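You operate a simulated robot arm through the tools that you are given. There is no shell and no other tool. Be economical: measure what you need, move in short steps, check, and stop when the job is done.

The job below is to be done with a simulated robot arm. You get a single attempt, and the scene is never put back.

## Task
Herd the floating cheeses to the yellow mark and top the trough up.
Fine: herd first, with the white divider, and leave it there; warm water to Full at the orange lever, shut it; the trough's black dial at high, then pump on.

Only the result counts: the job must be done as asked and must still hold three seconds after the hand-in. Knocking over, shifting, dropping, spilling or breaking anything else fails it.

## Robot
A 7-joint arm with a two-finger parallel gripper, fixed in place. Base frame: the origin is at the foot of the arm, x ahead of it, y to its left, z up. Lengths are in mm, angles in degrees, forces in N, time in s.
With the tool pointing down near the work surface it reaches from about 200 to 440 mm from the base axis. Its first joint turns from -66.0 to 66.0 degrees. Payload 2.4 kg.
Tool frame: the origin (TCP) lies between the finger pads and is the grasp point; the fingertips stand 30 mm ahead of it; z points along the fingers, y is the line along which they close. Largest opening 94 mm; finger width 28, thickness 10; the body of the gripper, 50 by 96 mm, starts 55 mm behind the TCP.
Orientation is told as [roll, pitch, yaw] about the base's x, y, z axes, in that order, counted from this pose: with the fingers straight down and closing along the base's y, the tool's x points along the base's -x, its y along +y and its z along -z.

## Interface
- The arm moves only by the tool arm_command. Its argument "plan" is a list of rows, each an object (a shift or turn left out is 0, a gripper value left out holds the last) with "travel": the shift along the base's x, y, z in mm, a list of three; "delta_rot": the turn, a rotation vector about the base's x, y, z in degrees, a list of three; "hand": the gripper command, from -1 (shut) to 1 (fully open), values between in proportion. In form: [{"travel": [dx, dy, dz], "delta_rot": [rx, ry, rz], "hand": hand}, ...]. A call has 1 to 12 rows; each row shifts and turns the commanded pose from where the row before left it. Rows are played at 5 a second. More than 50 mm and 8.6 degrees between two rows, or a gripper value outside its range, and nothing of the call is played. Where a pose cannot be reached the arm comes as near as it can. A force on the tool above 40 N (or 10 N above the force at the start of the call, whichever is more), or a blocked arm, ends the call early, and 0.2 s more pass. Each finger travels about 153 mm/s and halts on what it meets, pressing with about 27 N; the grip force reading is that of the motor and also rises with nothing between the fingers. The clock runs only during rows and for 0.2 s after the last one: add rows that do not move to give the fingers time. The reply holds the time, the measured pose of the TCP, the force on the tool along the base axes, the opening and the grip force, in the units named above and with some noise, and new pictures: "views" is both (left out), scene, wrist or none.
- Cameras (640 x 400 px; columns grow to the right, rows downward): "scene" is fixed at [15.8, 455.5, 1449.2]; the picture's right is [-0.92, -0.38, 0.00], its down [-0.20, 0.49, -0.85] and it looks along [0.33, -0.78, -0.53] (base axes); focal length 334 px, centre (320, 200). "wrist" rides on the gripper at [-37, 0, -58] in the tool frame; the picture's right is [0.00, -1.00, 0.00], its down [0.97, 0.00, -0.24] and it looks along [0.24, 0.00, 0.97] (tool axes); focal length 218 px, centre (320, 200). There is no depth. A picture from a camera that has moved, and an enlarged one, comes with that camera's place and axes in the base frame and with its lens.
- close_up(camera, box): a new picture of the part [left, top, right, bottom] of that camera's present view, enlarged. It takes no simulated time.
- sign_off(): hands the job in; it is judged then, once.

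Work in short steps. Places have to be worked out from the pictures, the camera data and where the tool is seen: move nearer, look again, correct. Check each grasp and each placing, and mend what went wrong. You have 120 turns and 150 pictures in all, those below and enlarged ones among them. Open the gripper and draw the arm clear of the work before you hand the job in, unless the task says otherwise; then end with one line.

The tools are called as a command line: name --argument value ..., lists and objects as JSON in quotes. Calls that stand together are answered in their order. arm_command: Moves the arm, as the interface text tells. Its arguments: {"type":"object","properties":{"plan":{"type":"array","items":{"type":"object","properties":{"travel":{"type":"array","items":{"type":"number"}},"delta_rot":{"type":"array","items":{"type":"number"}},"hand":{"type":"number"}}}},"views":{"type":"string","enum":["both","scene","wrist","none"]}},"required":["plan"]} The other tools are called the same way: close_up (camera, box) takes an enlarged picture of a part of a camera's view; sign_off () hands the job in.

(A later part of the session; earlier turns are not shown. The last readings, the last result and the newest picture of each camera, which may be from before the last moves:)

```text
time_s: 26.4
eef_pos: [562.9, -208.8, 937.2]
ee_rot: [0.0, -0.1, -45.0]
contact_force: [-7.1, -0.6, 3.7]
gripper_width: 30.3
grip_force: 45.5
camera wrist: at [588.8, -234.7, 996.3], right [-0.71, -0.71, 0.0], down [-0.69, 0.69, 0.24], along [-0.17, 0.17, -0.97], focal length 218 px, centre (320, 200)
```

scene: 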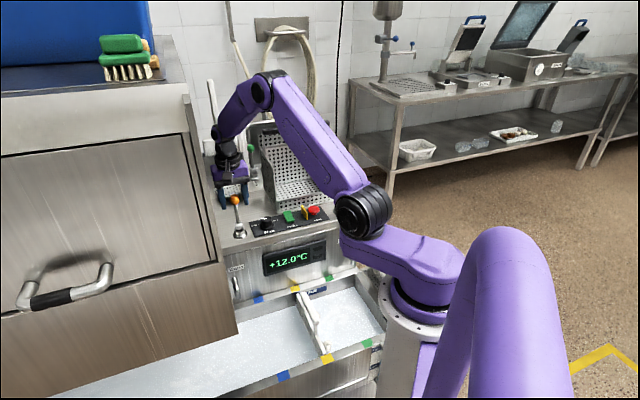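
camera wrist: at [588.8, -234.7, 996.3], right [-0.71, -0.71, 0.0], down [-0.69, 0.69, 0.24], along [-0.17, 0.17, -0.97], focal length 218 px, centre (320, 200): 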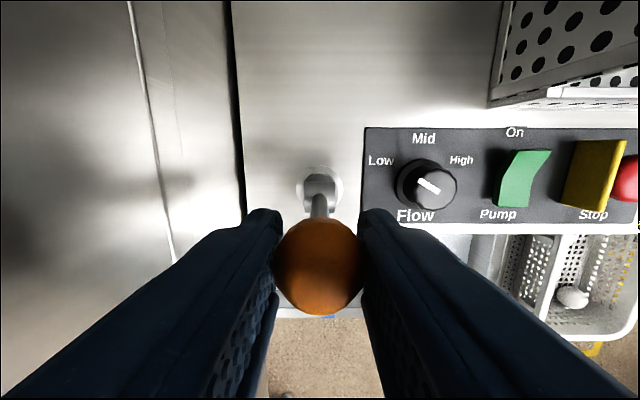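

The knob is gripped at 30 mm. I'll pull it gently towards the trough by about 14 mm and see whether it yields.

arm_command --plan '[{"travel": [-3, 3, 0.3]}, {"travel": [-3, 3, 0.3]}, {"travel": [-4, 4, 0]}, {}]'

close_up --camera "scene" --box '[200, 160, 300, 300]'

```text
time_s: 27.4
eef_pos: [553.5, -199.6, 937.8]
ee_rot: [0.1, -0.2, -45.0]
contact_force: [7.9, -12.5, -8.0]
gripper_width: 30.0
grip_force: 45.1
camera wrist: at [579.4, -225.4, 997.4], right [-0.71, -0.71, 0.0], down [-0.69, 0.69, 0.24], along [-0.17, 0.17, -0.97], focal length 218 px, centre (320, 200)
```

scene: 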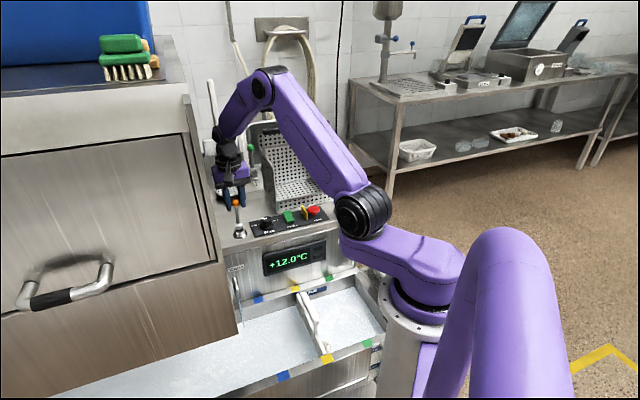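
wrist: 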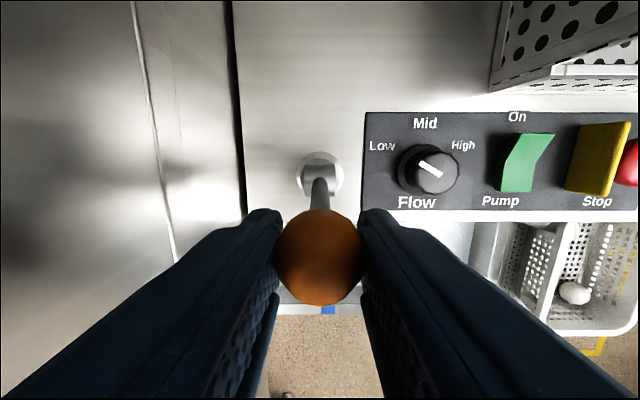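

```text
2.86 times, centred on (250, 230) of scene
camera zoom: at [16.1, 455.1, 1449.3], right [-0.92, -0.38, 0.0], down [-0.21, 0.49, -0.85], along [0.33, -0.78, -0.53], focal length 955 px, centre (520, 114)
```

zoom: 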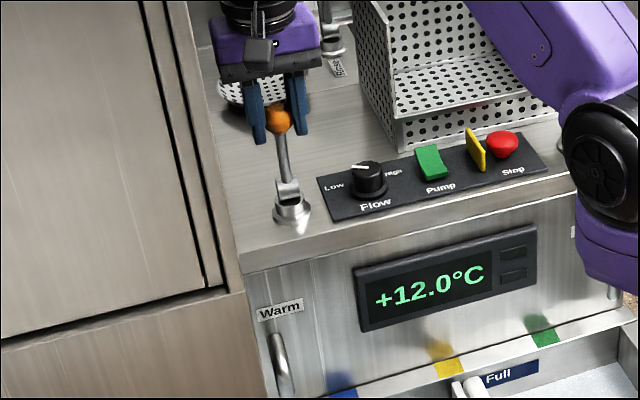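

The lever follows with about 14 N of friction. I'll continue the pull and watch for flow.

arm_command --plan '[{"travel": [-3, 3, 0]}, {"travel": [-4, 4, 0]}, {"travel": [-4, 4, -0.5]}, {}]'

close_up --camera "scene" --box '[210, 180, 350, 330]'

```text
time_s: 28.4
eef_pos: [542.1, -189.4, 937.2]
ee_rot: [-0.2, -0.2, -44.9]
contact_force: [3.1, -18.9, -7.8]
gripper_width: 29.7
grip_force: 44.7
camera wrist: at [568.3, -214.3, 996.5], right [-0.71, -0.71, 0.0], down [-0.69, 0.69, 0.24], along [-0.17, 0.17, -0.97], focal length 218 px, centre (320, 200)
```

scene: 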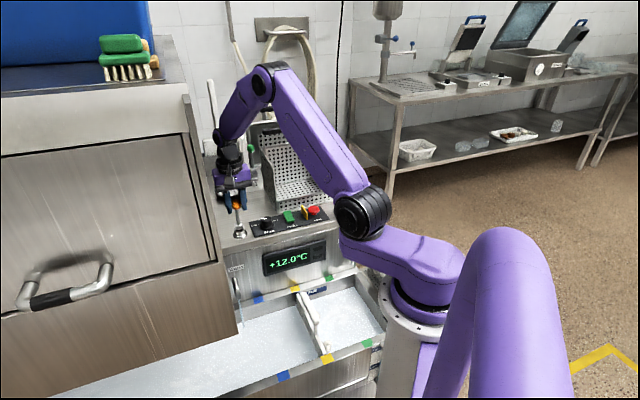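
wrist: 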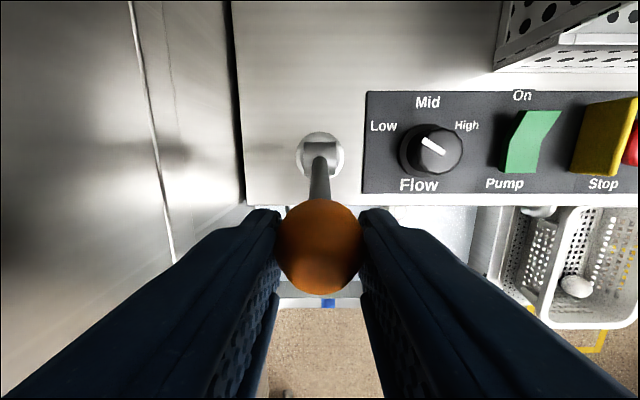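

```text
2.67 times, centred on (280, 255) of scene
camera zoom: at [16.0, 455.0, 1449.4], right [-0.92, -0.38, 0.0], down [-0.21, 0.49, -0.85], along [0.33, -0.78, -0.53], focal length 891 px, centre (427, 53)
```

zoom: 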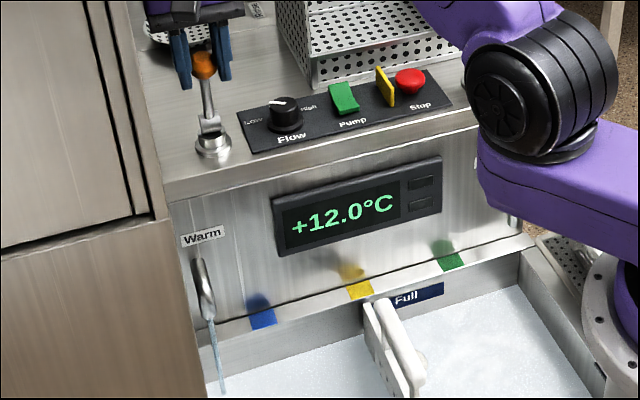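

Warm water is running in a thin stream. I'll wait a second and check the level at the Full mark.

arm_command --plan '[{}, {}, {}, {}, {}]' --views "none"

close_up --camera "scene" --box '[290, 275, 390, 375]'

```text
time_s: 29.6
eef_pos: [542.6, -187.8, 937.7]
ee_rot: [-0.1, -0.2, -44.9]
contact_force: [-0.4, -20.0, -8.3]
gripper_width: 29.9
grip_force: 44.9
```

```text
4.00 times, centred on (340, 325) of scene
camera zoom: at [16.0, 455.0, 1449.4], right [-0.92, -0.38, 0.0], down [-0.2, 0.49, -0.85], along [0.33, -0.78, -0.53], focal length 1337 px, centre (240, -300)
```

zoom: 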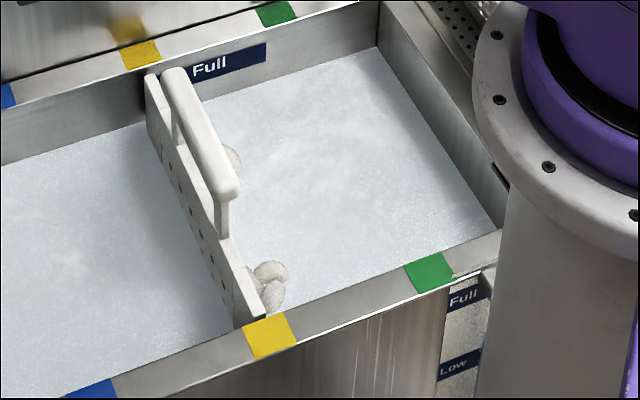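

I'll zoom further on both level marks for a precise reading.

close_up --camera "scene" --box '[330, 280, 360, 300]'

close_up --camera "scene" --box '[360, 335, 390, 375]'

```text
16.00 times, centred on (345, 290) of scene
camera zoom: at [16.0, 455.0, 1449.4], right [-0.92, -0.38, 0.0], down [-0.2, 0.49, -0.85], along [0.33, -0.78, -0.53], focal length 5347 px, centre (-80, -1240)
```

zoom: 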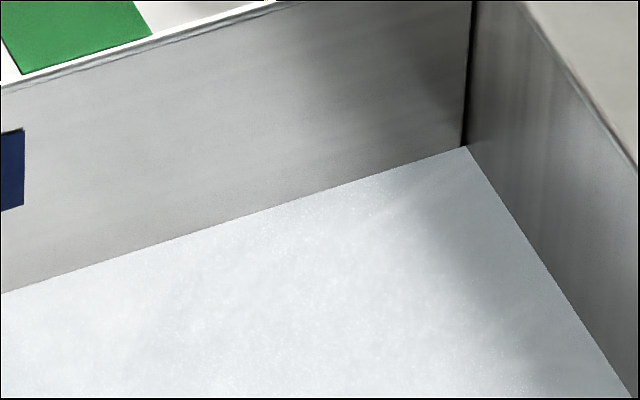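

```text
10.00 times, centred on (375, 355) of scene
camera zoom: at [16.0, 455.0, 1449.4], right [-0.92, -0.38, 0.0], down [-0.2, 0.49, -0.85], along [0.33, -0.78, -0.53], focal length 3342 px, centre (-230, -1350)
```

zoom: 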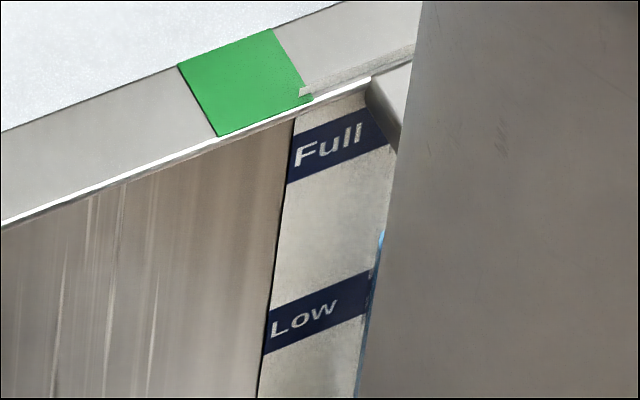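

The sight tube shows the level at about 40% of the way from Low to Full, so roughly 28 mm is missing. I'll open the lever further for a faster flow.

arm_command --plan '[{"travel": [-4, 4, -1]}, {"travel": [-4, 4, -1]}, {"travel": [-4, 4, -1.5]}, {"travel": [-4, 4, -1.5]}, {}]'

close_up --camera "scene" --box '[360, 335, 390, 375]'

close_up --camera "scene" --box '[210, 180, 350, 330]'

```text
time_s: 30.8
eef_pos: [526.5, -171.5, 931.5]
ee_rot: [-0.1, -0.2, -45.0]
contact_force: [2.4, -21.4, -7.3]
gripper_width: 29.9
grip_force: 45.0
camera wrist: at [552.2, -198.2, 991.4], right [-0.71, -0.71, 0.0], down [-0.69, 0.69, 0.24], along [-0.17, 0.17, -0.97], focal length 218 px, centre (320, 200)
```

scene: 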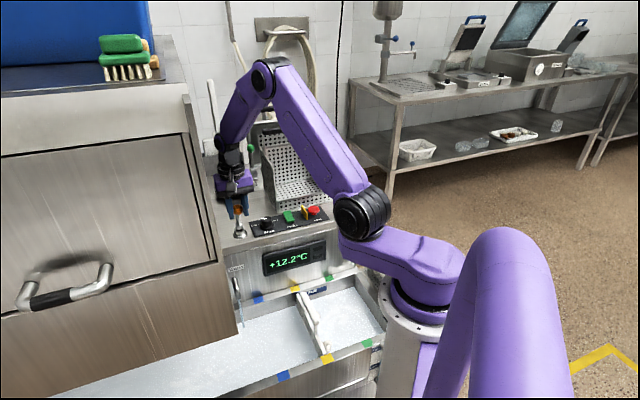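
wrist: 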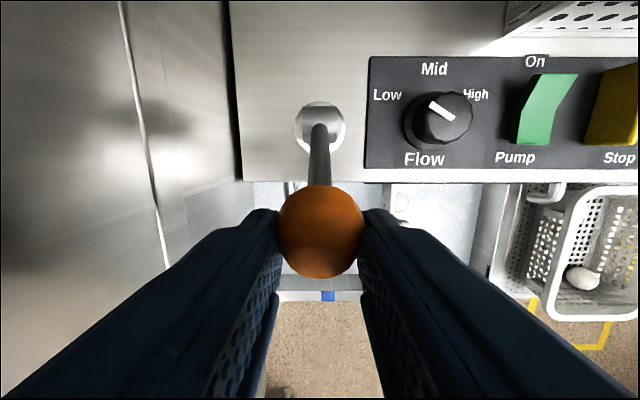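

```text
10.00 times, centred on (375, 355) of scene
camera zoom: at [16.0, 454.9, 1449.4], right [-0.92, -0.38, 0.0], down [-0.21, 0.49, -0.85], along [0.33, -0.78, -0.53], focal length 3342 px, centre (-230, -1350)
```

zoom: 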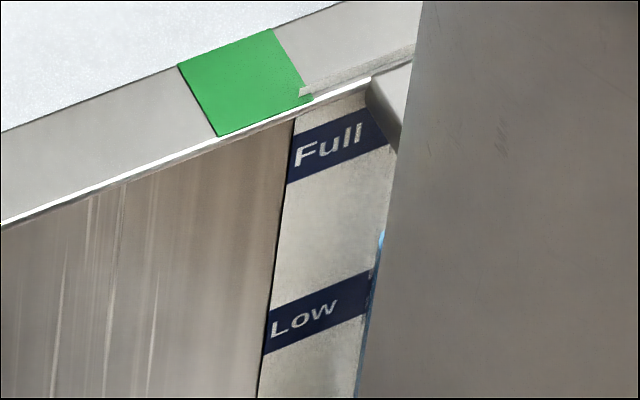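

```text
2.67 times, centred on (280, 255) of scene
camera zoom: at [16.0, 454.9, 1449.4], right [-0.92, -0.38, 0.0], down [-0.21, 0.49, -0.85], along [0.33, -0.78, -0.53], focal length 891 px, centre (427, 53)
```

zoom: 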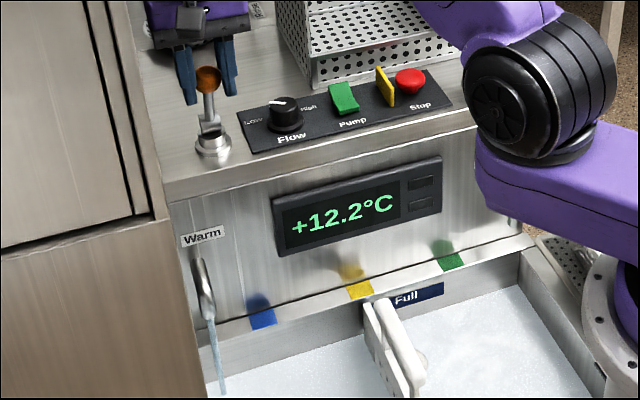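

The flow is larger but still slow. I'll pull further along the arc.

arm_command --plan '[{"travel": [-4, 4, -1.5]}, {"travel": [-4, 4, -2]}, {"travel": [-4, 4, -2.5]}, {"travel": [-4, 4, -3]}, {"travel": [-4, 4, -3.5]}, {}]'

close_up --camera "scene" --box '[360, 335, 390, 375]'

close_up --camera "scene" --box '[210, 180, 350, 330]'

```text
time_s: 32.2
eef_pos: [504.1, -151.6, 920.4]
ee_rot: [-0.1, 0.1, -44.9]
contact_force: [-9.7, -15.6, 4.1]
gripper_width: 28.9
grip_force: 44.6
camera wrist: at [531.5, -177.3, 979.2], right [-0.71, -0.71, 0.0], down [-0.69, 0.69, 0.24], along [-0.17, 0.17, -0.97], focal length 218 px, centre (320, 200)
```

scene: 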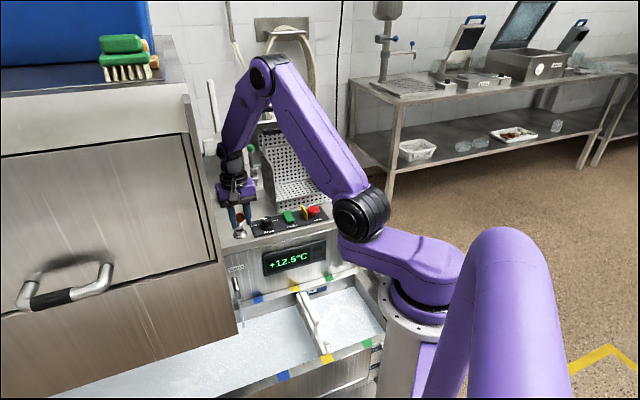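
wrist: 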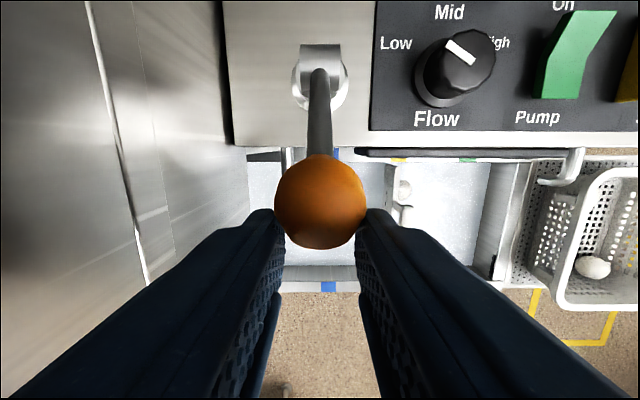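

```text
10.00 times, centred on (375, 355) of scene
camera zoom: at [15.5, 455.2, 1449.3], right [-0.92, -0.38, 0.0], down [-0.2, 0.49, -0.85], along [0.33, -0.78, -0.53], focal length 3342 px, centre (-230, -1350)
```

zoom: 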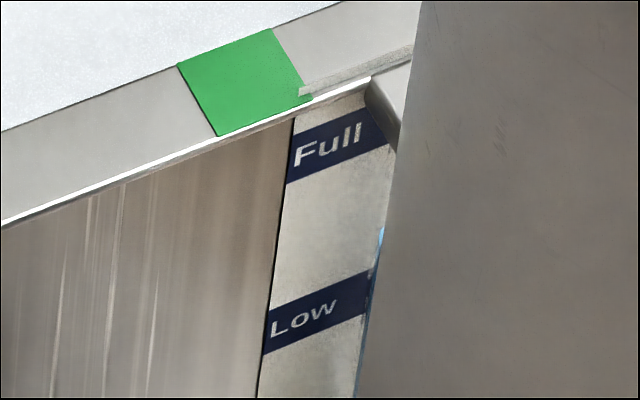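

```text
2.67 times, centred on (280, 255) of scene
camera zoom: at [15.5, 455.2, 1449.3], right [-0.92, -0.38, 0.0], down [-0.2, 0.49, -0.85], along [0.33, -0.78, -0.53], focal length 891 px, centre (427, 53)
```

zoom: 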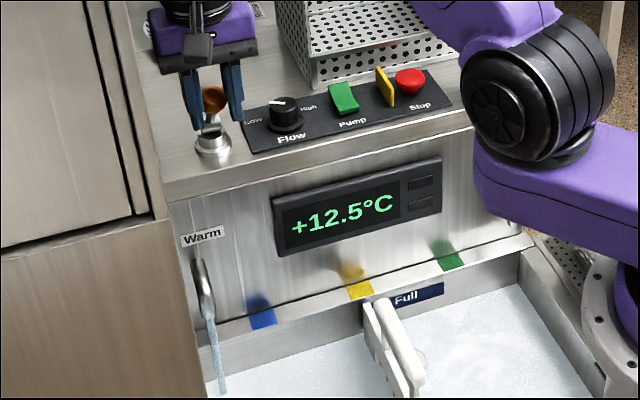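

The flow is stronger now and the level is starting to rise. I'll relieve the side load by 1.5 mm and wait 2.4 s.

arm_command --plan '[{"travel": [-1, -1, 0]}, {}, {}, {}, {}, {}, {}, {}, {}, {}, {}, {}]' --views "none"

close_up --camera "scene" --box '[360, 335, 390, 375]'

```text
time_s: 34.8
eef_pos: [504.4, -150.6, 920.7]
ee_rot: [0.0, 0.0, -44.9]
contact_force: [-5.4, 4.3, -6.3]
gripper_width: 29.0
grip_force: 45.2
```

```text
10.00 times, centred on (375, 355) of scene
camera zoom: at [15.8, 455.6, 1449.2], right [-0.92, -0.38, 0.0], down [-0.2, 0.49, -0.85], along [0.33, -0.78, -0.53], focal length 3342 px, centre (-230, -1350)
```

zoom: 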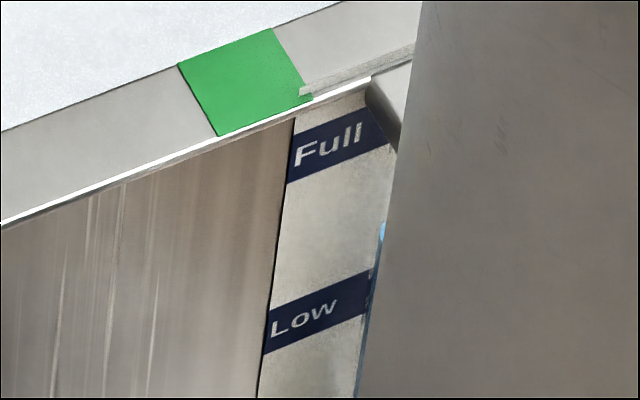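

The level rises by about 2 to 3 px/s on the tube, with about 75 px to go. I'll open a bit more and wait longer.

arm_command --plan '[{"travel": [-4, 4, -3]}, {"travel": [-4, 4, -4]}, {"travel": [-4, 4, -4]}, {}, {}, {}, {}, {}, {}, {}, {}, {}]'

close_up --camera "scene" --box '[360, 335, 390, 375]'

```text
time_s: 37.4
eef_pos: [492.6, -140.6, 909.6]
ee_rot: [-0.1, -0.1, -44.8]
contact_force: [-0.1, -0.6, -0.3]
gripper_width: 0.0
grip_force: 33.0
camera wrist: at [518.6, -165.9, 968.5], right [-0.7, -0.71, 0.0], down [-0.69, 0.68, 0.24], along [-0.17, 0.17, -0.97], focal length 218 px, centre (320, 200)
```

scene: 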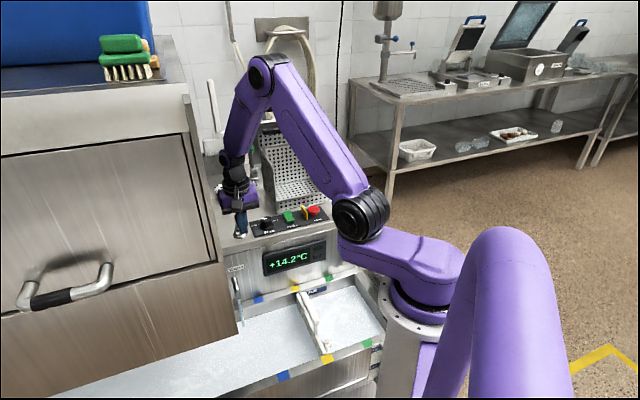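
wrist: 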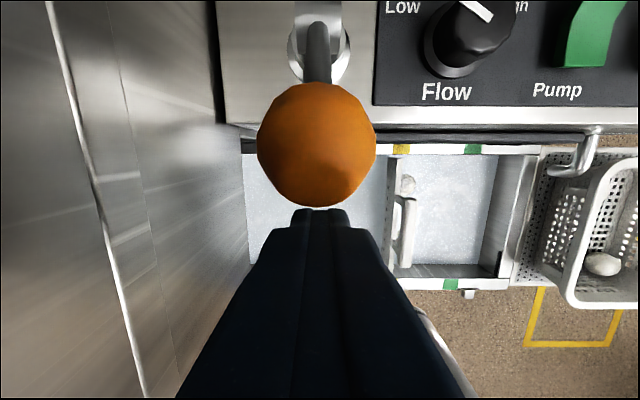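

```text
10.00 times, centred on (375, 355) of scene
camera zoom: at [15.8, 455.5, 1449.2], right [-0.92, -0.38, 0.0], down [-0.2, 0.49, -0.85], along [0.33, -0.78, -0.53], focal length 3342 px, centre (-230, -1350)
```

zoom: 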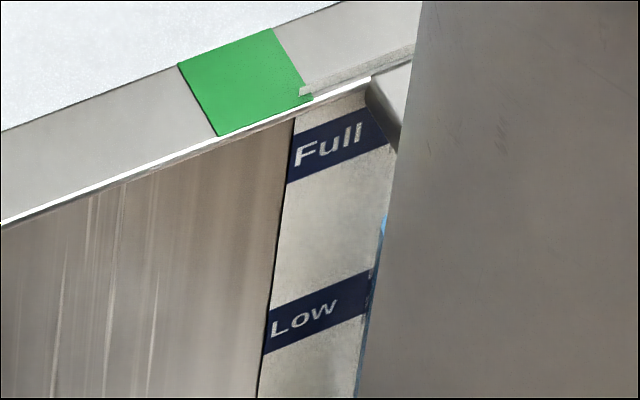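

The fingers slid off at the lever's end stop. It stays open, and the closed fingers now sit in front of the knob, ideal for pushing it shut. I'll wait for the level.

arm_command --plan '[{}, {}, {}, {}, {}, {}, {}, {}, {}, {}, {}, {}]' --views "none"

arm_command --plan '[{}, {}, {}, {}, {}, {}, {}, {}, {}, {}, {}, {}]' --views "none"

close_up --camera "scene" --box '[360, 335, 390, 375]'

close_up --camera "scene" --box '[300, 275, 360, 315]'

```text
time_s: 40.0
eef_pos: [492.4, -140.0, 908.9]
ee_rot: [-0.1, -0.1, -44.8]
contact_force: [0.0, -0.4, 0.4]
gripper_width: 0.0
grip_force: 33.1
```

```text
time_s: 42.6
eef_pos: [491.4, -140.9, 911.1]
ee_rot: [0.0, -0.1, -44.7]
contact_force: [0.1, -0.1, -0.1]
gripper_width: 0.2
grip_force: 33.3
```

```text
10.00 times, centred on (375, 355) of scene
camera zoom: at [15.8, 455.5, 1449.2], right [-0.92, -0.38, 0.0], down [-0.2, 0.49, -0.85], along [0.33, -0.78, -0.53], focal length 3342 px, centre (-230, -1350)
```

zoom: 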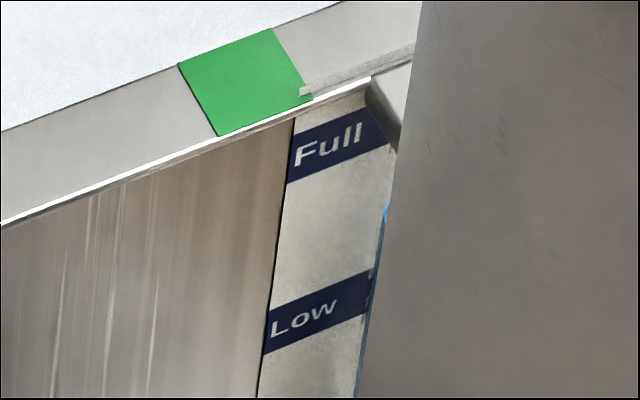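

```text
10.00 times, centred on (330, 295) of scene
camera zoom: at [15.8, 455.5, 1449.2], right [-0.92, -0.38, 0.0], down [-0.2, 0.49, -0.85], along [0.33, -0.78, -0.53], focal length 3342 px, centre (220, -750)
```

zoom: 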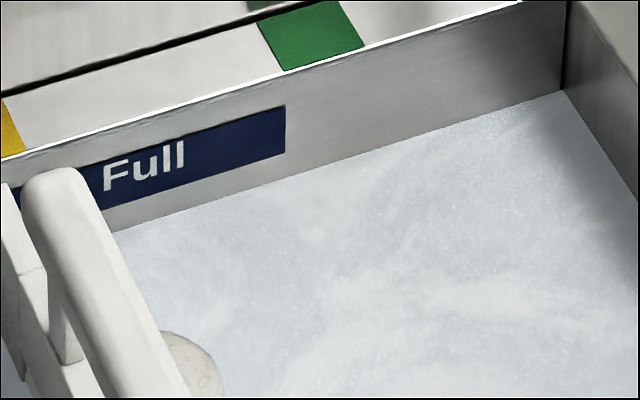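

The level is about 47 mm below the rail, and the Full bands sit at about 21–25 mm, so some 23 mm remain at about 0.8 mm/s. I'll wait about 20 s and then measure again.

arm_command --plan '[{}, {}, {}, {}, {}, {}, {}, {}, {}, {}, {}, {}]' --views "none"

arm_command --plan '[{}, {}, {}, {}, {}, {}, {}, {}, {}, {}, {}, {}]' --views "none"

arm_command --plan '[{}, {}, {}, {}, {}, {}, {}, {}, {}, {}, {}, {}]' --views "none"

arm_command --plan '[{}, {}, {}, {}, {}, {}, {}, {}, {}, {}, {}, {}]' --views "none"

close_up --camera "scene" --box '[300, 275, 360, 315]'

close_up --camera "scene" --box '[360, 335, 390, 375]'

```text
time_s: 45.2
eef_pos: [492.6, -140.2, 910.1]
ee_rot: [-0.2, -0.1, -44.9]
contact_force: [-0.1, -0.1, -1.1]
gripper_width: 0.0
grip_force: 33.1
```

```text
time_s: 47.8
eef_pos: [491.7, -140.4, 910.1]
ee_rot: [-0.1, -0.1, -44.8]
contact_force: [-0.1, 0.7, 1.0]
gripper_width: 0.0
grip_force: 32.9
```

```text
time_s: 50.4
eef_pos: [491.9, -140.5, 909.9]
ee_rot: [-0.1, -0.1, -44.7]
contact_force: [-0.4, 0.0, 0.1]
gripper_width: 0.2
grip_force: 32.6
```

```text
time_s: 53.0
eef_pos: [493.0, -139.2, 909.5]
ee_rot: [0.0, -0.2, -44.8]
contact_force: [-0.1, 0.3, 0.3]
gripper_width: 0.0
grip_force: 33.0
```

```text
10.00 times, centred on (330, 295) of scene
camera zoom: at [15.8, 455.5, 1449.2], right [-0.92, -0.38, 0.0], down [-0.2, 0.49, -0.85], along [0.33, -0.78, -0.53], focal length 3342 px, centre (220, -750)
```

zoom: 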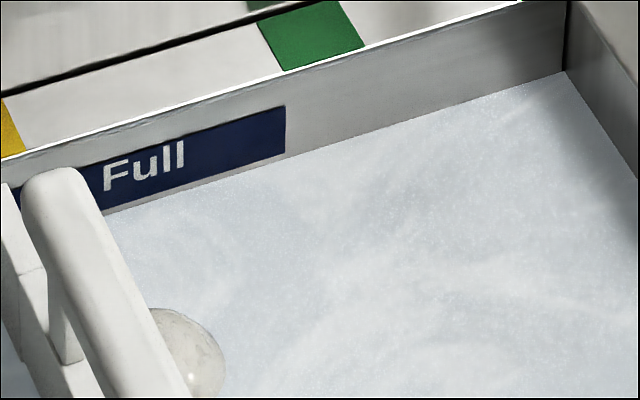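

```text
10.00 times, centred on (375, 355) of scene
camera zoom: at [15.8, 455.5, 1449.2], right [-0.92, -0.38, 0.0], down [-0.2, 0.49, -0.85], along [0.33, -0.78, -0.53], focal length 3342 px, centre (-230, -1350)
```

zoom: 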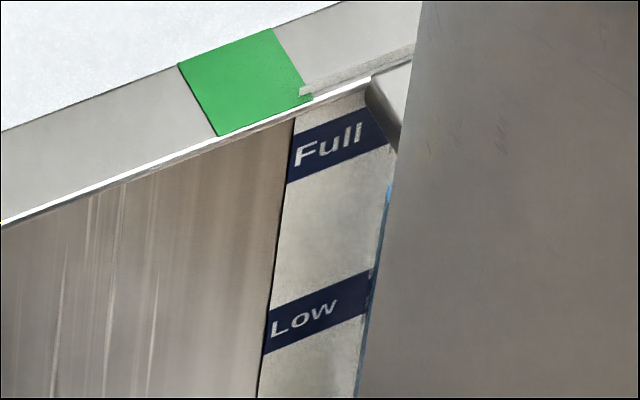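

The waterline is about 13 mm below the Full band's centre, at a steady 0.8 mm/s. I'll wait another ~13 s.

arm_command --plan '[{}, {}, {}, {}, {}, {}, {}, {}, {}, {}, {}, {}]' --views "none"

arm_command --plan '[{}, {}, {}, {}, {}, {}, {}, {}, {}, {}, {}, {}]' --views "none"

arm_command --plan '[{}, {}, {}, {}, {}, {}, {}, {}, {}, {}, {}, {}]' --views "none"

arm_command --plan '[{}, {}, {}, {}, {}, {}, {}, {}, {}, {}, {}, {}]'

close_up --camera "scene" --box '[300, 275, 360, 315]'

close_up --camera "scene" --box '[360, 335, 390, 375]'

```text
time_s: 55.6
eef_pos: [492.7, -140.7, 911.0]
ee_rot: [-0.1, -0.1, -44.8]
contact_force: [-0.7, 0.3, 0.4]
gripper_width: 0.2
grip_force: 32.5
```

```text
time_s: 58.2
eef_pos: [493.3, -140.4, 910.5]
ee_rot: [0.0, -0.1, -44.8]
contact_force: [-0.2, 0.1, -0.3]
gripper_width: 0.0
grip_force: 32.9
```

```text
time_s: 60.8
eef_pos: [492.5, -140.4, 909.6]
ee_rot: [-0.1, -0.2, -44.7]
contact_force: [0.0, 0.4, -0.6]
gripper_width: 0.0
grip_force: 32.9
```

```text
time_s: 63.4
eef_pos: [492.7, -140.4, 910.2]
ee_rot: [-0.1, -0.1, -44.9]
contact_force: [0.0, 0.4, -0.5]
gripper_width: 0.0
grip_force: 33.0
camera wrist: at [518.6, -165.9, 968.5], right [-0.7, -0.71, 0.0], down [-0.69, 0.68, 0.24], along [-0.17, 0.17, -0.97], focal length 218 px, centre (320, 200)
```

scene: 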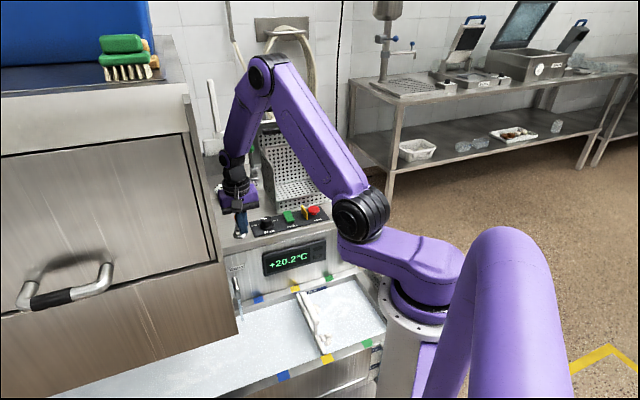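
wrist: 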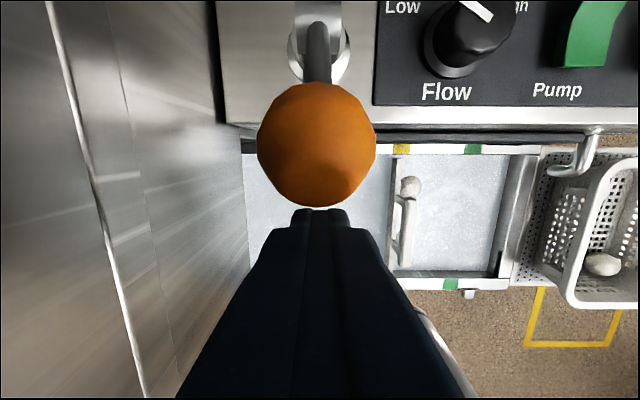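

```text
10.00 times, centred on (330, 295) of scene
camera zoom: at [15.8, 455.5, 1449.2], right [-0.92, -0.38, 0.0], down [-0.2, 0.49, -0.85], along [0.33, -0.78, -0.53], focal length 3342 px, centre (220, -750)
```

zoom: 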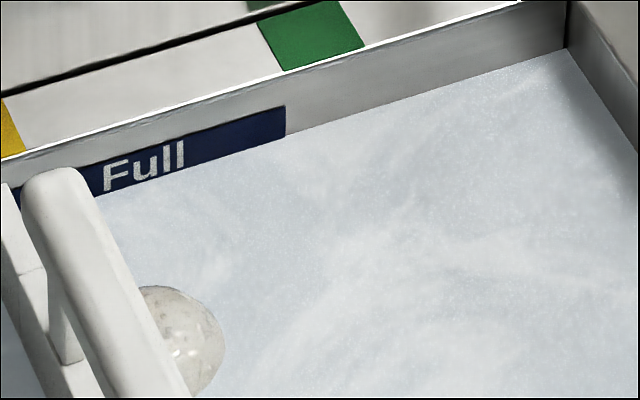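

```text
10.00 times, centred on (375, 355) of scene
camera zoom: at [15.8, 455.5, 1449.2], right [-0.92, -0.38, 0.0], down [-0.2, 0.49, -0.85], along [0.33, -0.78, -0.53], focal length 3342 px, centre (-230, -1350)
```

zoom: 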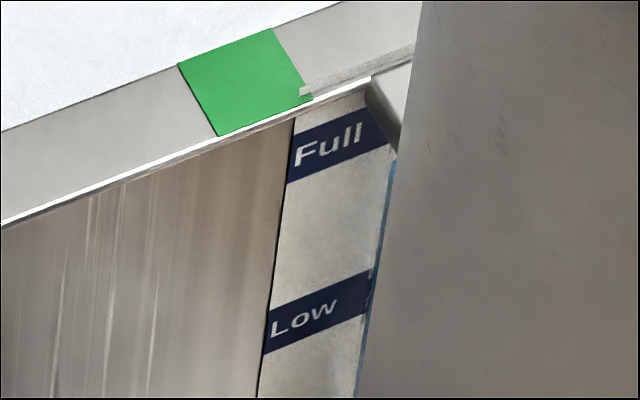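

The waterline is about 3–4 mm below the band centre, so it's time to shut. I'll push the knob back with the closed fingers, rising a little along the arc.

arm_command --plan '[{"travel": [4.5, -4.5, 2]}, {"travel": [4.5, -4.5, 2]}, {"travel": [4.5, -4.5, 3]}, {"travel": [4.5, -4.5, 3]}, {"travel": [4.5, -4.5, 3]}, {"travel": [4.5, -4.5, 3]}, {"travel": [4.5, -4.5, 2]}, {"travel": [4.5, -4.5, 2]}, {"travel": [4.5, -4.5, 1]}, {"travel": [4.5, -4.5, 0]}]'

close_up --camera "scene" --box '[210, 180, 350, 330]'

```text
time_s: 65.6
eef_pos: [539.3, -184.5, 931.1]
ee_rot: [-0.2, -0.1, -44.9]
contact_force: [0.2, -0.3, -0.7]
gripper_width: 0.0
grip_force: 33.0
camera wrist: at [565.2, -210.5, 989.8], right [-0.7, -0.71, 0.0], down [-0.69, 0.68, 0.24], along [-0.17, 0.17, -0.97], focal length 218 px, centre (320, 200)
```

scene: 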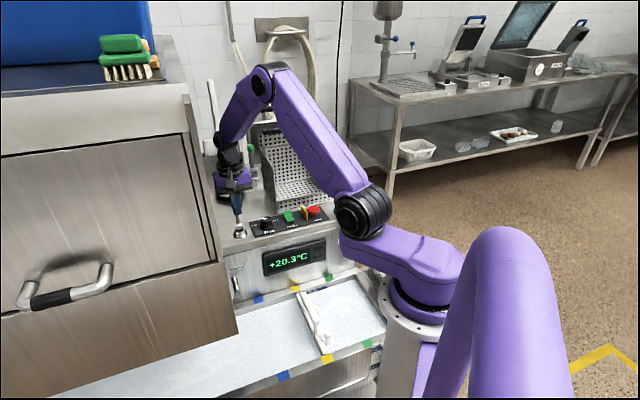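
wrist: 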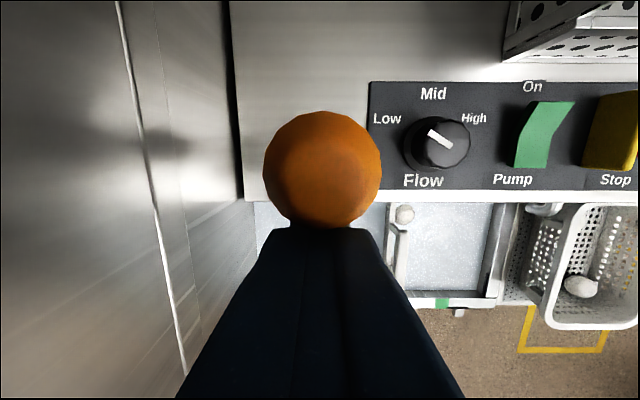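

```text
2.67 times, centred on (280, 255) of scene
camera zoom: at [15.8, 455.5, 1449.2], right [-0.92, -0.38, 0.0], down [-0.2, 0.49, -0.85], along [0.33, -0.78, -0.53], focal length 891 px, centre (427, 53)
```

zoom: 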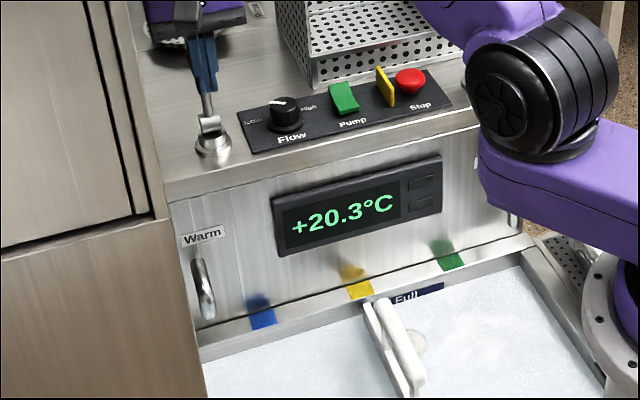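

The stream has stopped. I'll push a few mm more to be sure the lever is at its shut stop, and check the level.

arm_command --plan '[{"travel": [2, -2, 0]}, {"travel": [2, -2, 0]}, {"travel": [1, -1, 0]}, {}]' --views "wrist"

close_up --camera "scene" --box '[300, 275, 360, 315]'

close_up --camera "scene" --box '[360, 335, 390, 375]'

```text
time_s: 66.6
eef_pos: [541.1, -188.0, 931.6]
ee_rot: [-0.1, 0.2, -44.8]
contact_force: [-20.4, 15.8, 10.6]
gripper_width: 0.0
grip_force: 33.1
camera wrist: at [568.0, -213.4, 989.3], right [-0.7, -0.71, 0.0], down [-0.69, 0.68, 0.25], along [-0.18, 0.17, -0.97], focal length 218 px, centre (320, 200)
```

wrist: 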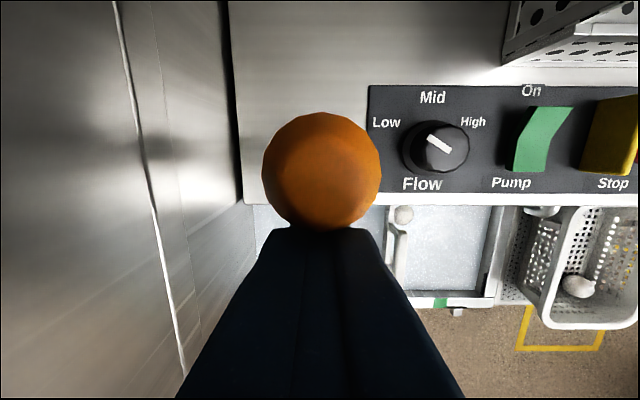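

```text
10.00 times, centred on (330, 295) of scene
camera zoom: at [15.1, 456.0, 1449.1], right [-0.92, -0.38, 0.0], down [-0.2, 0.49, -0.85], along [0.33, -0.78, -0.53], focal length 3342 px, centre (220, -750)
```

zoom: 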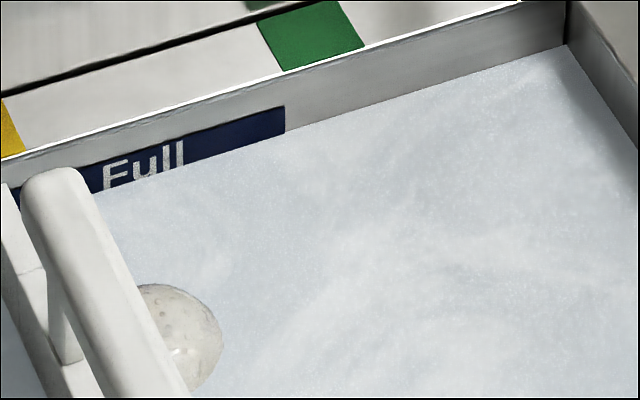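

```text
10.00 times, centred on (375, 355) of scene
camera zoom: at [15.1, 456.0, 1449.1], right [-0.92, -0.38, 0.0], down [-0.2, 0.49, -0.85], along [0.33, -0.78, -0.53], focal length 3342 px, centre (-230, -1350)
```

zoom: 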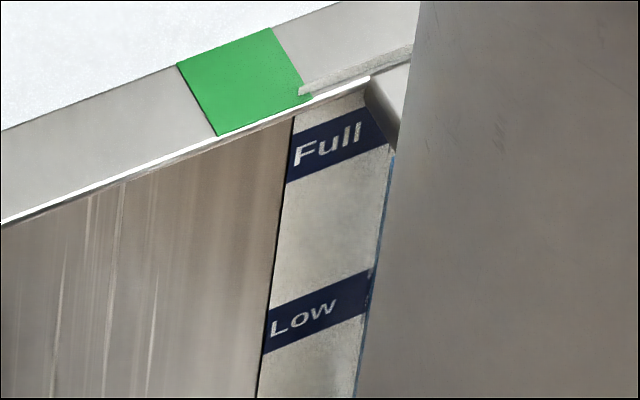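

The lever is at its stop (25 N, no flow), and the waterline lies within 2 mm of the Full band's centre. I'll back off, rise and go above the black dial at about (509,-271), turning the yaw for a long clockwise turn.

arm_command --plan '[{"travel": [-8, 8, 0]}, {"travel": [-10, 10, 10]}, {"travel": [0, 0, 45]}, {"travel": [0, 0, 40]}, {"travel": [0, -25, 0], "delta_rot": [0, 0, 7], "hand": 0.1}, {"travel": [0, -25, 0], "delta_rot": [0, 0, 7]}, {"travel": [0, -25, 0], "delta_rot": [0, 0, 7]}, {"travel": [0, -26, 0], "delta_rot": [0, 0, 7]}, {"travel": [-14, 0, 0], "delta_rot": [0, 0, 7]}, {"delta_rot": [0, 0, 7]}, {"delta_rot": [0, 0, 7]}, {}]'

```text
time_s: 69.2
eef_pos: [511.3, -272.4, 1025.6]
ee_rot: [0.0, -0.1, 4.3]
contact_force: [0.1, 0.1, -0.9]
gripper_width: 51.4
grip_force: 0.1
camera wrist: at [547.2, -269.8, 1084.0], right [0.07, -1.0, 0.0], down [-0.97, -0.07, 0.24], along [-0.24, -0.02, -0.97], focal length 218 px, centre (320, 200)
```

scene: 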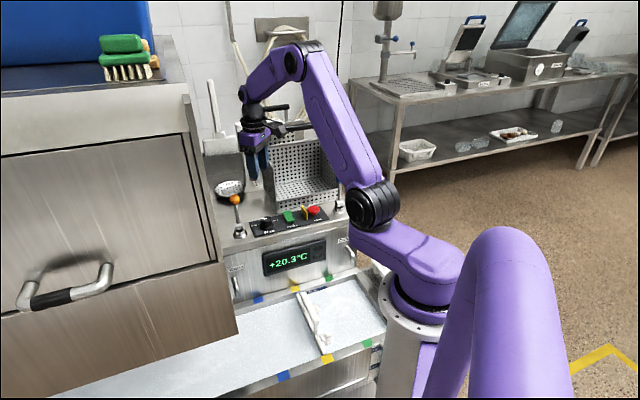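
wrist: 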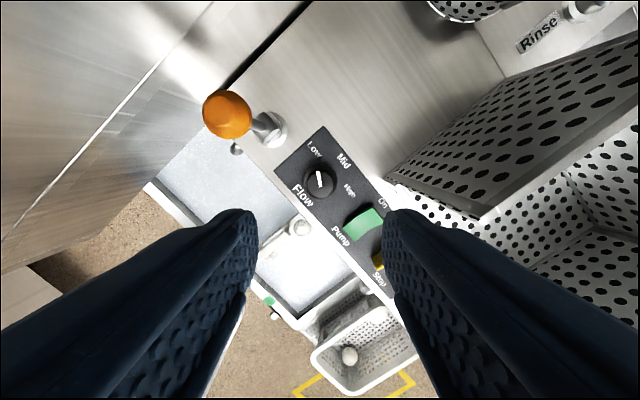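

The dial is centred below at about (508,-273). I'll descend to z≈880 and look again.

arm_command --plan '[{"travel": [-1, 0, -48]}, {"travel": [-1, 0, -48]}, {"travel": [-1, 0, -45]}, {}, {}]'

close_up --camera "scene" --box '[215, 170, 335, 250]'

```text
time_s: 70.4
eef_pos: [505.5, -271.1, 884.8]
ee_rot: [-0.1, -0.2, 4.2]
contact_force: [-0.6, 0.9, -0.1]
gripper_width: 51.6
grip_force: 0.0
camera wrist: at [543.6, -269.1, 943.3], right [0.07, -1.0, 0.0], down [-0.97, -0.07, 0.24], along [-0.24, -0.02, -0.97], focal length 218 px, centre (320, 200)
```

scene: 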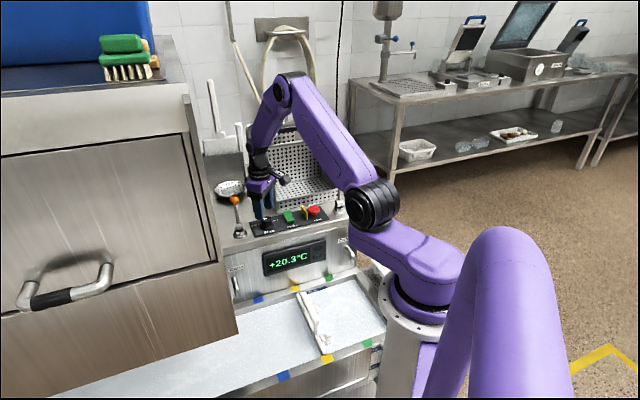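
wrist: 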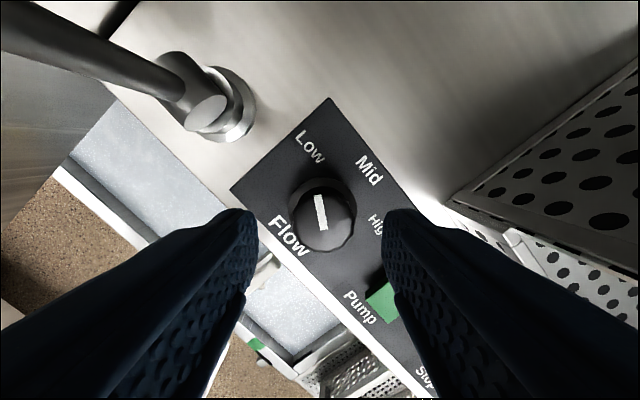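

```text
5.00 times, centred on (275, 210) of scene
camera zoom: at [15.8, 455.5, 1449.2], right [-0.92, -0.38, 0.0], down [-0.2, 0.49, -0.85], along [0.33, -0.78, -0.53], focal length 1671 px, centre (545, 150)
```

zoom: 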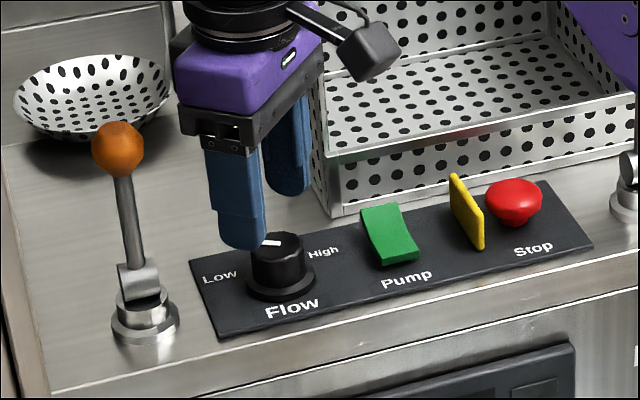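

The dial points at Low; High is about 120° clockwise. I'll centre over it (about 2.5 mm in -y), lower to z≈850 and close.

arm_command --plan '[{"travel": [0.5, -2.5, -18]}, {"travel": [0, 0, -14]}, {}, {"hand": -0.2}, {"hand": -0.6}, {"hand": -1}, {}]'

close_up --camera "scene" --box '[215, 170, 335, 250]'

```text
time_s: 72.0
eef_pos: [507.8, -274.5, 853.2]
ee_rot: [-0.1, -0.1, 4.2]
contact_force: [0.8, -0.4, -0.9]
gripper_width: 32.7
grip_force: 45.4
camera wrist: at [544.8, -270.9, 912.4], right [0.07, -1.0, 0.0], down [-0.97, -0.07, 0.24], along [-0.24, -0.02, -0.97], focal length 218 px, centre (320, 200)
```

scene: 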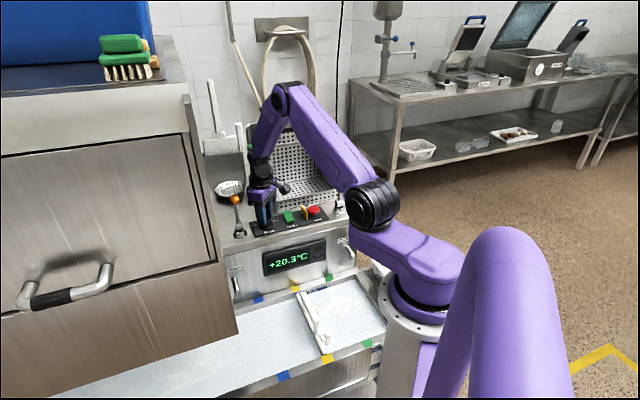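
wrist: 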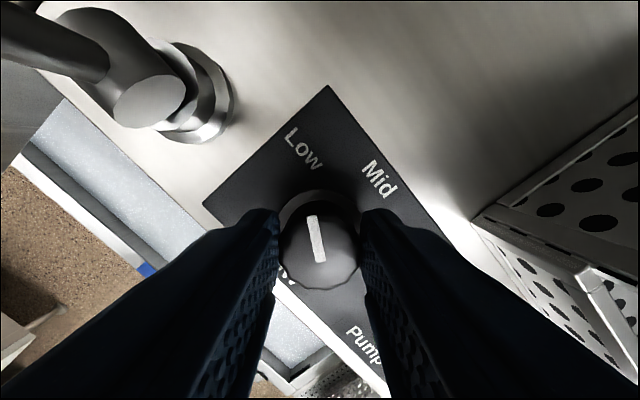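

```text
5.00 times, centred on (275, 210) of scene
camera zoom: at [15.9, 455.5, 1449.2], right [-0.92, -0.38, 0.0], down [-0.2, 0.49, -0.85], along [0.33, -0.78, -0.53], focal length 1671 px, centre (545, 150)
```

zoom: 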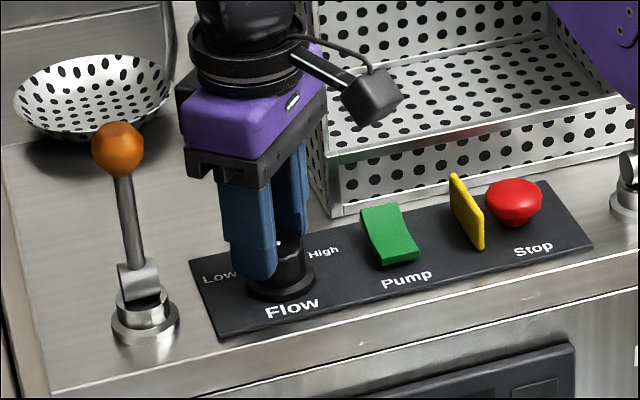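

The dial is gripped cleanly (32.7 mm, no side force). I'll turn it clockwise by 60° as a first part.

arm_command --plan '[{"delta_rot": [0, 0, -7.5]}, {"delta_rot": [0, 0, -7.5]}, {"delta_rot": [0, 0, -7.5]}, {"delta_rot": [0, 0, -7.5]}, {"delta_rot": [0, 0, -7.5]}, {"delta_rot": [0, 0, -7.5]}, {"delta_rot": [0, 0, -7.5]}, {"delta_rot": [0, 0, -7.5]}, {}]' --views "wrist"

```text
time_s: 74.0
eef_pos: [505.9, -277.0, 853.7]
ee_rot: [-0.3, 0.1, -56.2]
contact_force: [-4.6, 1.4, 8.3]
gripper_width: 32.5
grip_force: 45.4
stopped in row 9: the force on the tool passed its limit (the readings are from after the stop); the commanded pose is now the measured one
camera wrist: at [527.0, -308.5, 912.2], right [-0.83, -0.56, 0.0], down [-0.54, 0.81, 0.24], along [-0.14, 0.2, -0.97], focal length 218 px, centre (320, 200)
```

wrist: 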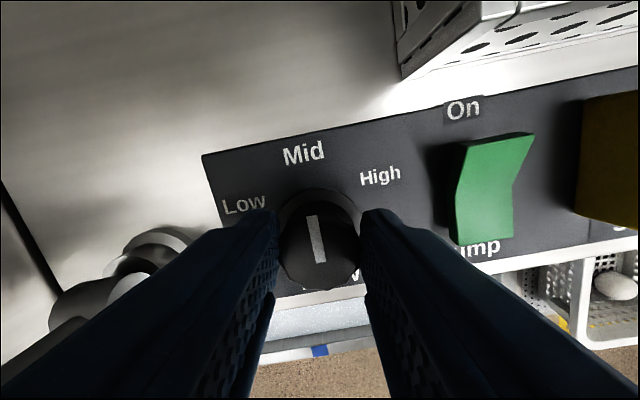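

The dial is at Mid; the force limit tripped right at the end. I'll continue with smaller angle steps.

arm_command --plan '[{"travel": [0.5, 0.8, 0]}, {"delta_rot": [0, 0, -4]}, {"delta_rot": [0, 0, -4]}, {"delta_rot": [0, 0, -4]}, {"delta_rot": [0, 0, -4]}, {"delta_rot": [0, 0, -4]}, {"delta_rot": [0, 0, -4]}, {"delta_rot": [0, 0, -4]}, {}]' --views "wrist"

```text
time_s: 76.0
eef_pos: [504.2, -278.2, 854.0]
ee_rot: [-0.6, 0.2, -84.4]
contact_force: [-30.7, -5.8, 15.0]
gripper_width: 32.8
grip_force: 45.2
camera wrist: at [508.4, -315.7, 912.0], right [-1.0, -0.1, 0.01], down [-0.09, 0.97, 0.24], along [-0.03, 0.24, -0.97], focal length 218 px, centre (320, 200)
```

wrist: 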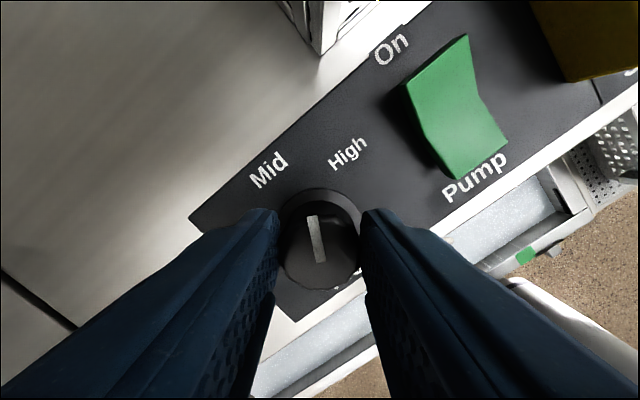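

A side force of 30 N has built up, so I'll ease the position towards where the dial pushes the tool and then continue.

arm_command --plan '[{"travel": [-1, 0, 0.5]}, {"travel": [-1, -0.3, 0.5]}, {}]' --views "none"

```text
time_s: 76.8
eef_pos: [504.7, -278.8, 851.9]
ee_rot: [-0.3, 0.1, -84.3]
contact_force: [-16.1, -12.3, -10.8]
gripper_width: 32.5
grip_force: 45.5
```

arm_command --plan '[{"travel": [-1.2, -1, -0.3]}, {}, {"delta_rot": [0, 0, -4]}, {"delta_rot": [0, 0, -4]}, {"travel": [-0.5, 0, 0], "delta_rot": [0, 0, -4]}, {"delta_rot": [0, 0, -4]}, {}]' --views "wrist"

```text
time_s: 78.4
eef_pos: [502.1, -277.8, 852.5]
ee_rot: [-0.4, 0.0, -100.3]
contact_force: [-17.4, -9.9, -14.1]
gripper_width: 32.6
grip_force: 44.6
camera wrist: at [496.5, -315.1, 912.2], right [-0.98, 0.18, 0.01], down [0.18, 0.95, 0.24], along [0.04, 0.24, -0.97], focal length 218 px, centre (320, 200)
```

wrist: 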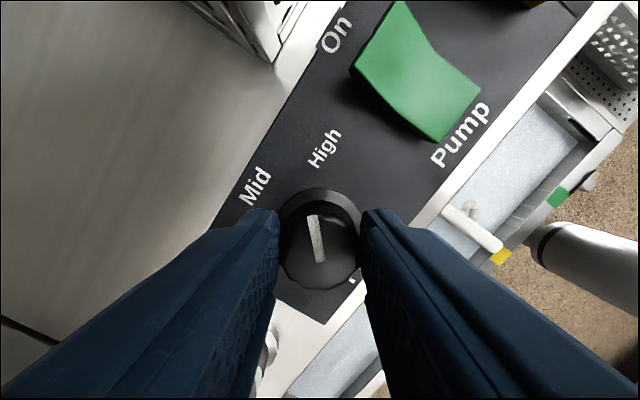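

The pointer is now about 12–15° short of High. I'll ease again and finish the turn to a total of 120°.

arm_command --plan '[{"travel": [-1, -0.7, -0.7]}, {"delta_rot": [0, 0, -4]}, {"travel": [-0.4, 0, 0], "delta_rot": [0, 0, -4]}, {"delta_rot": [0, 0, -4]}, {"travel": [-0.4, 0, 0], "delta_rot": [0, 0, -4]}, {}]' --views "wrist"

```text
time_s: 79.8
eef_pos: [501.5, -278.5, 854.0]
ee_rot: [-0.3, 0.1, -116.1]
contact_force: [-16.8, 1.9, 15.0]
gripper_width: 32.4
grip_force: 44.3
camera wrist: at [485.5, -311.6, 912.3], right [-0.9, 0.44, 0.0], down [0.43, 0.87, 0.24], along [0.1, 0.22, -0.97], focal length 218 px, centre (320, 200)
```

wrist: 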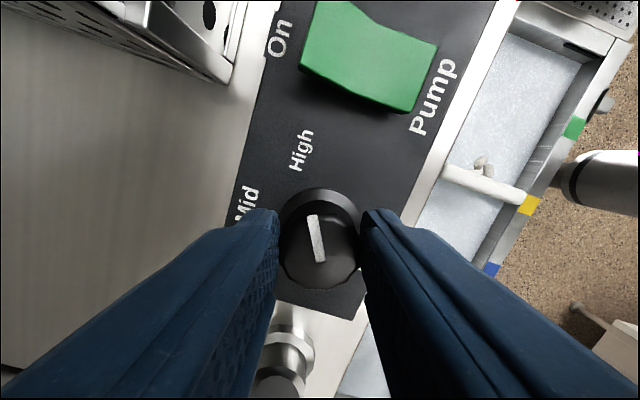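

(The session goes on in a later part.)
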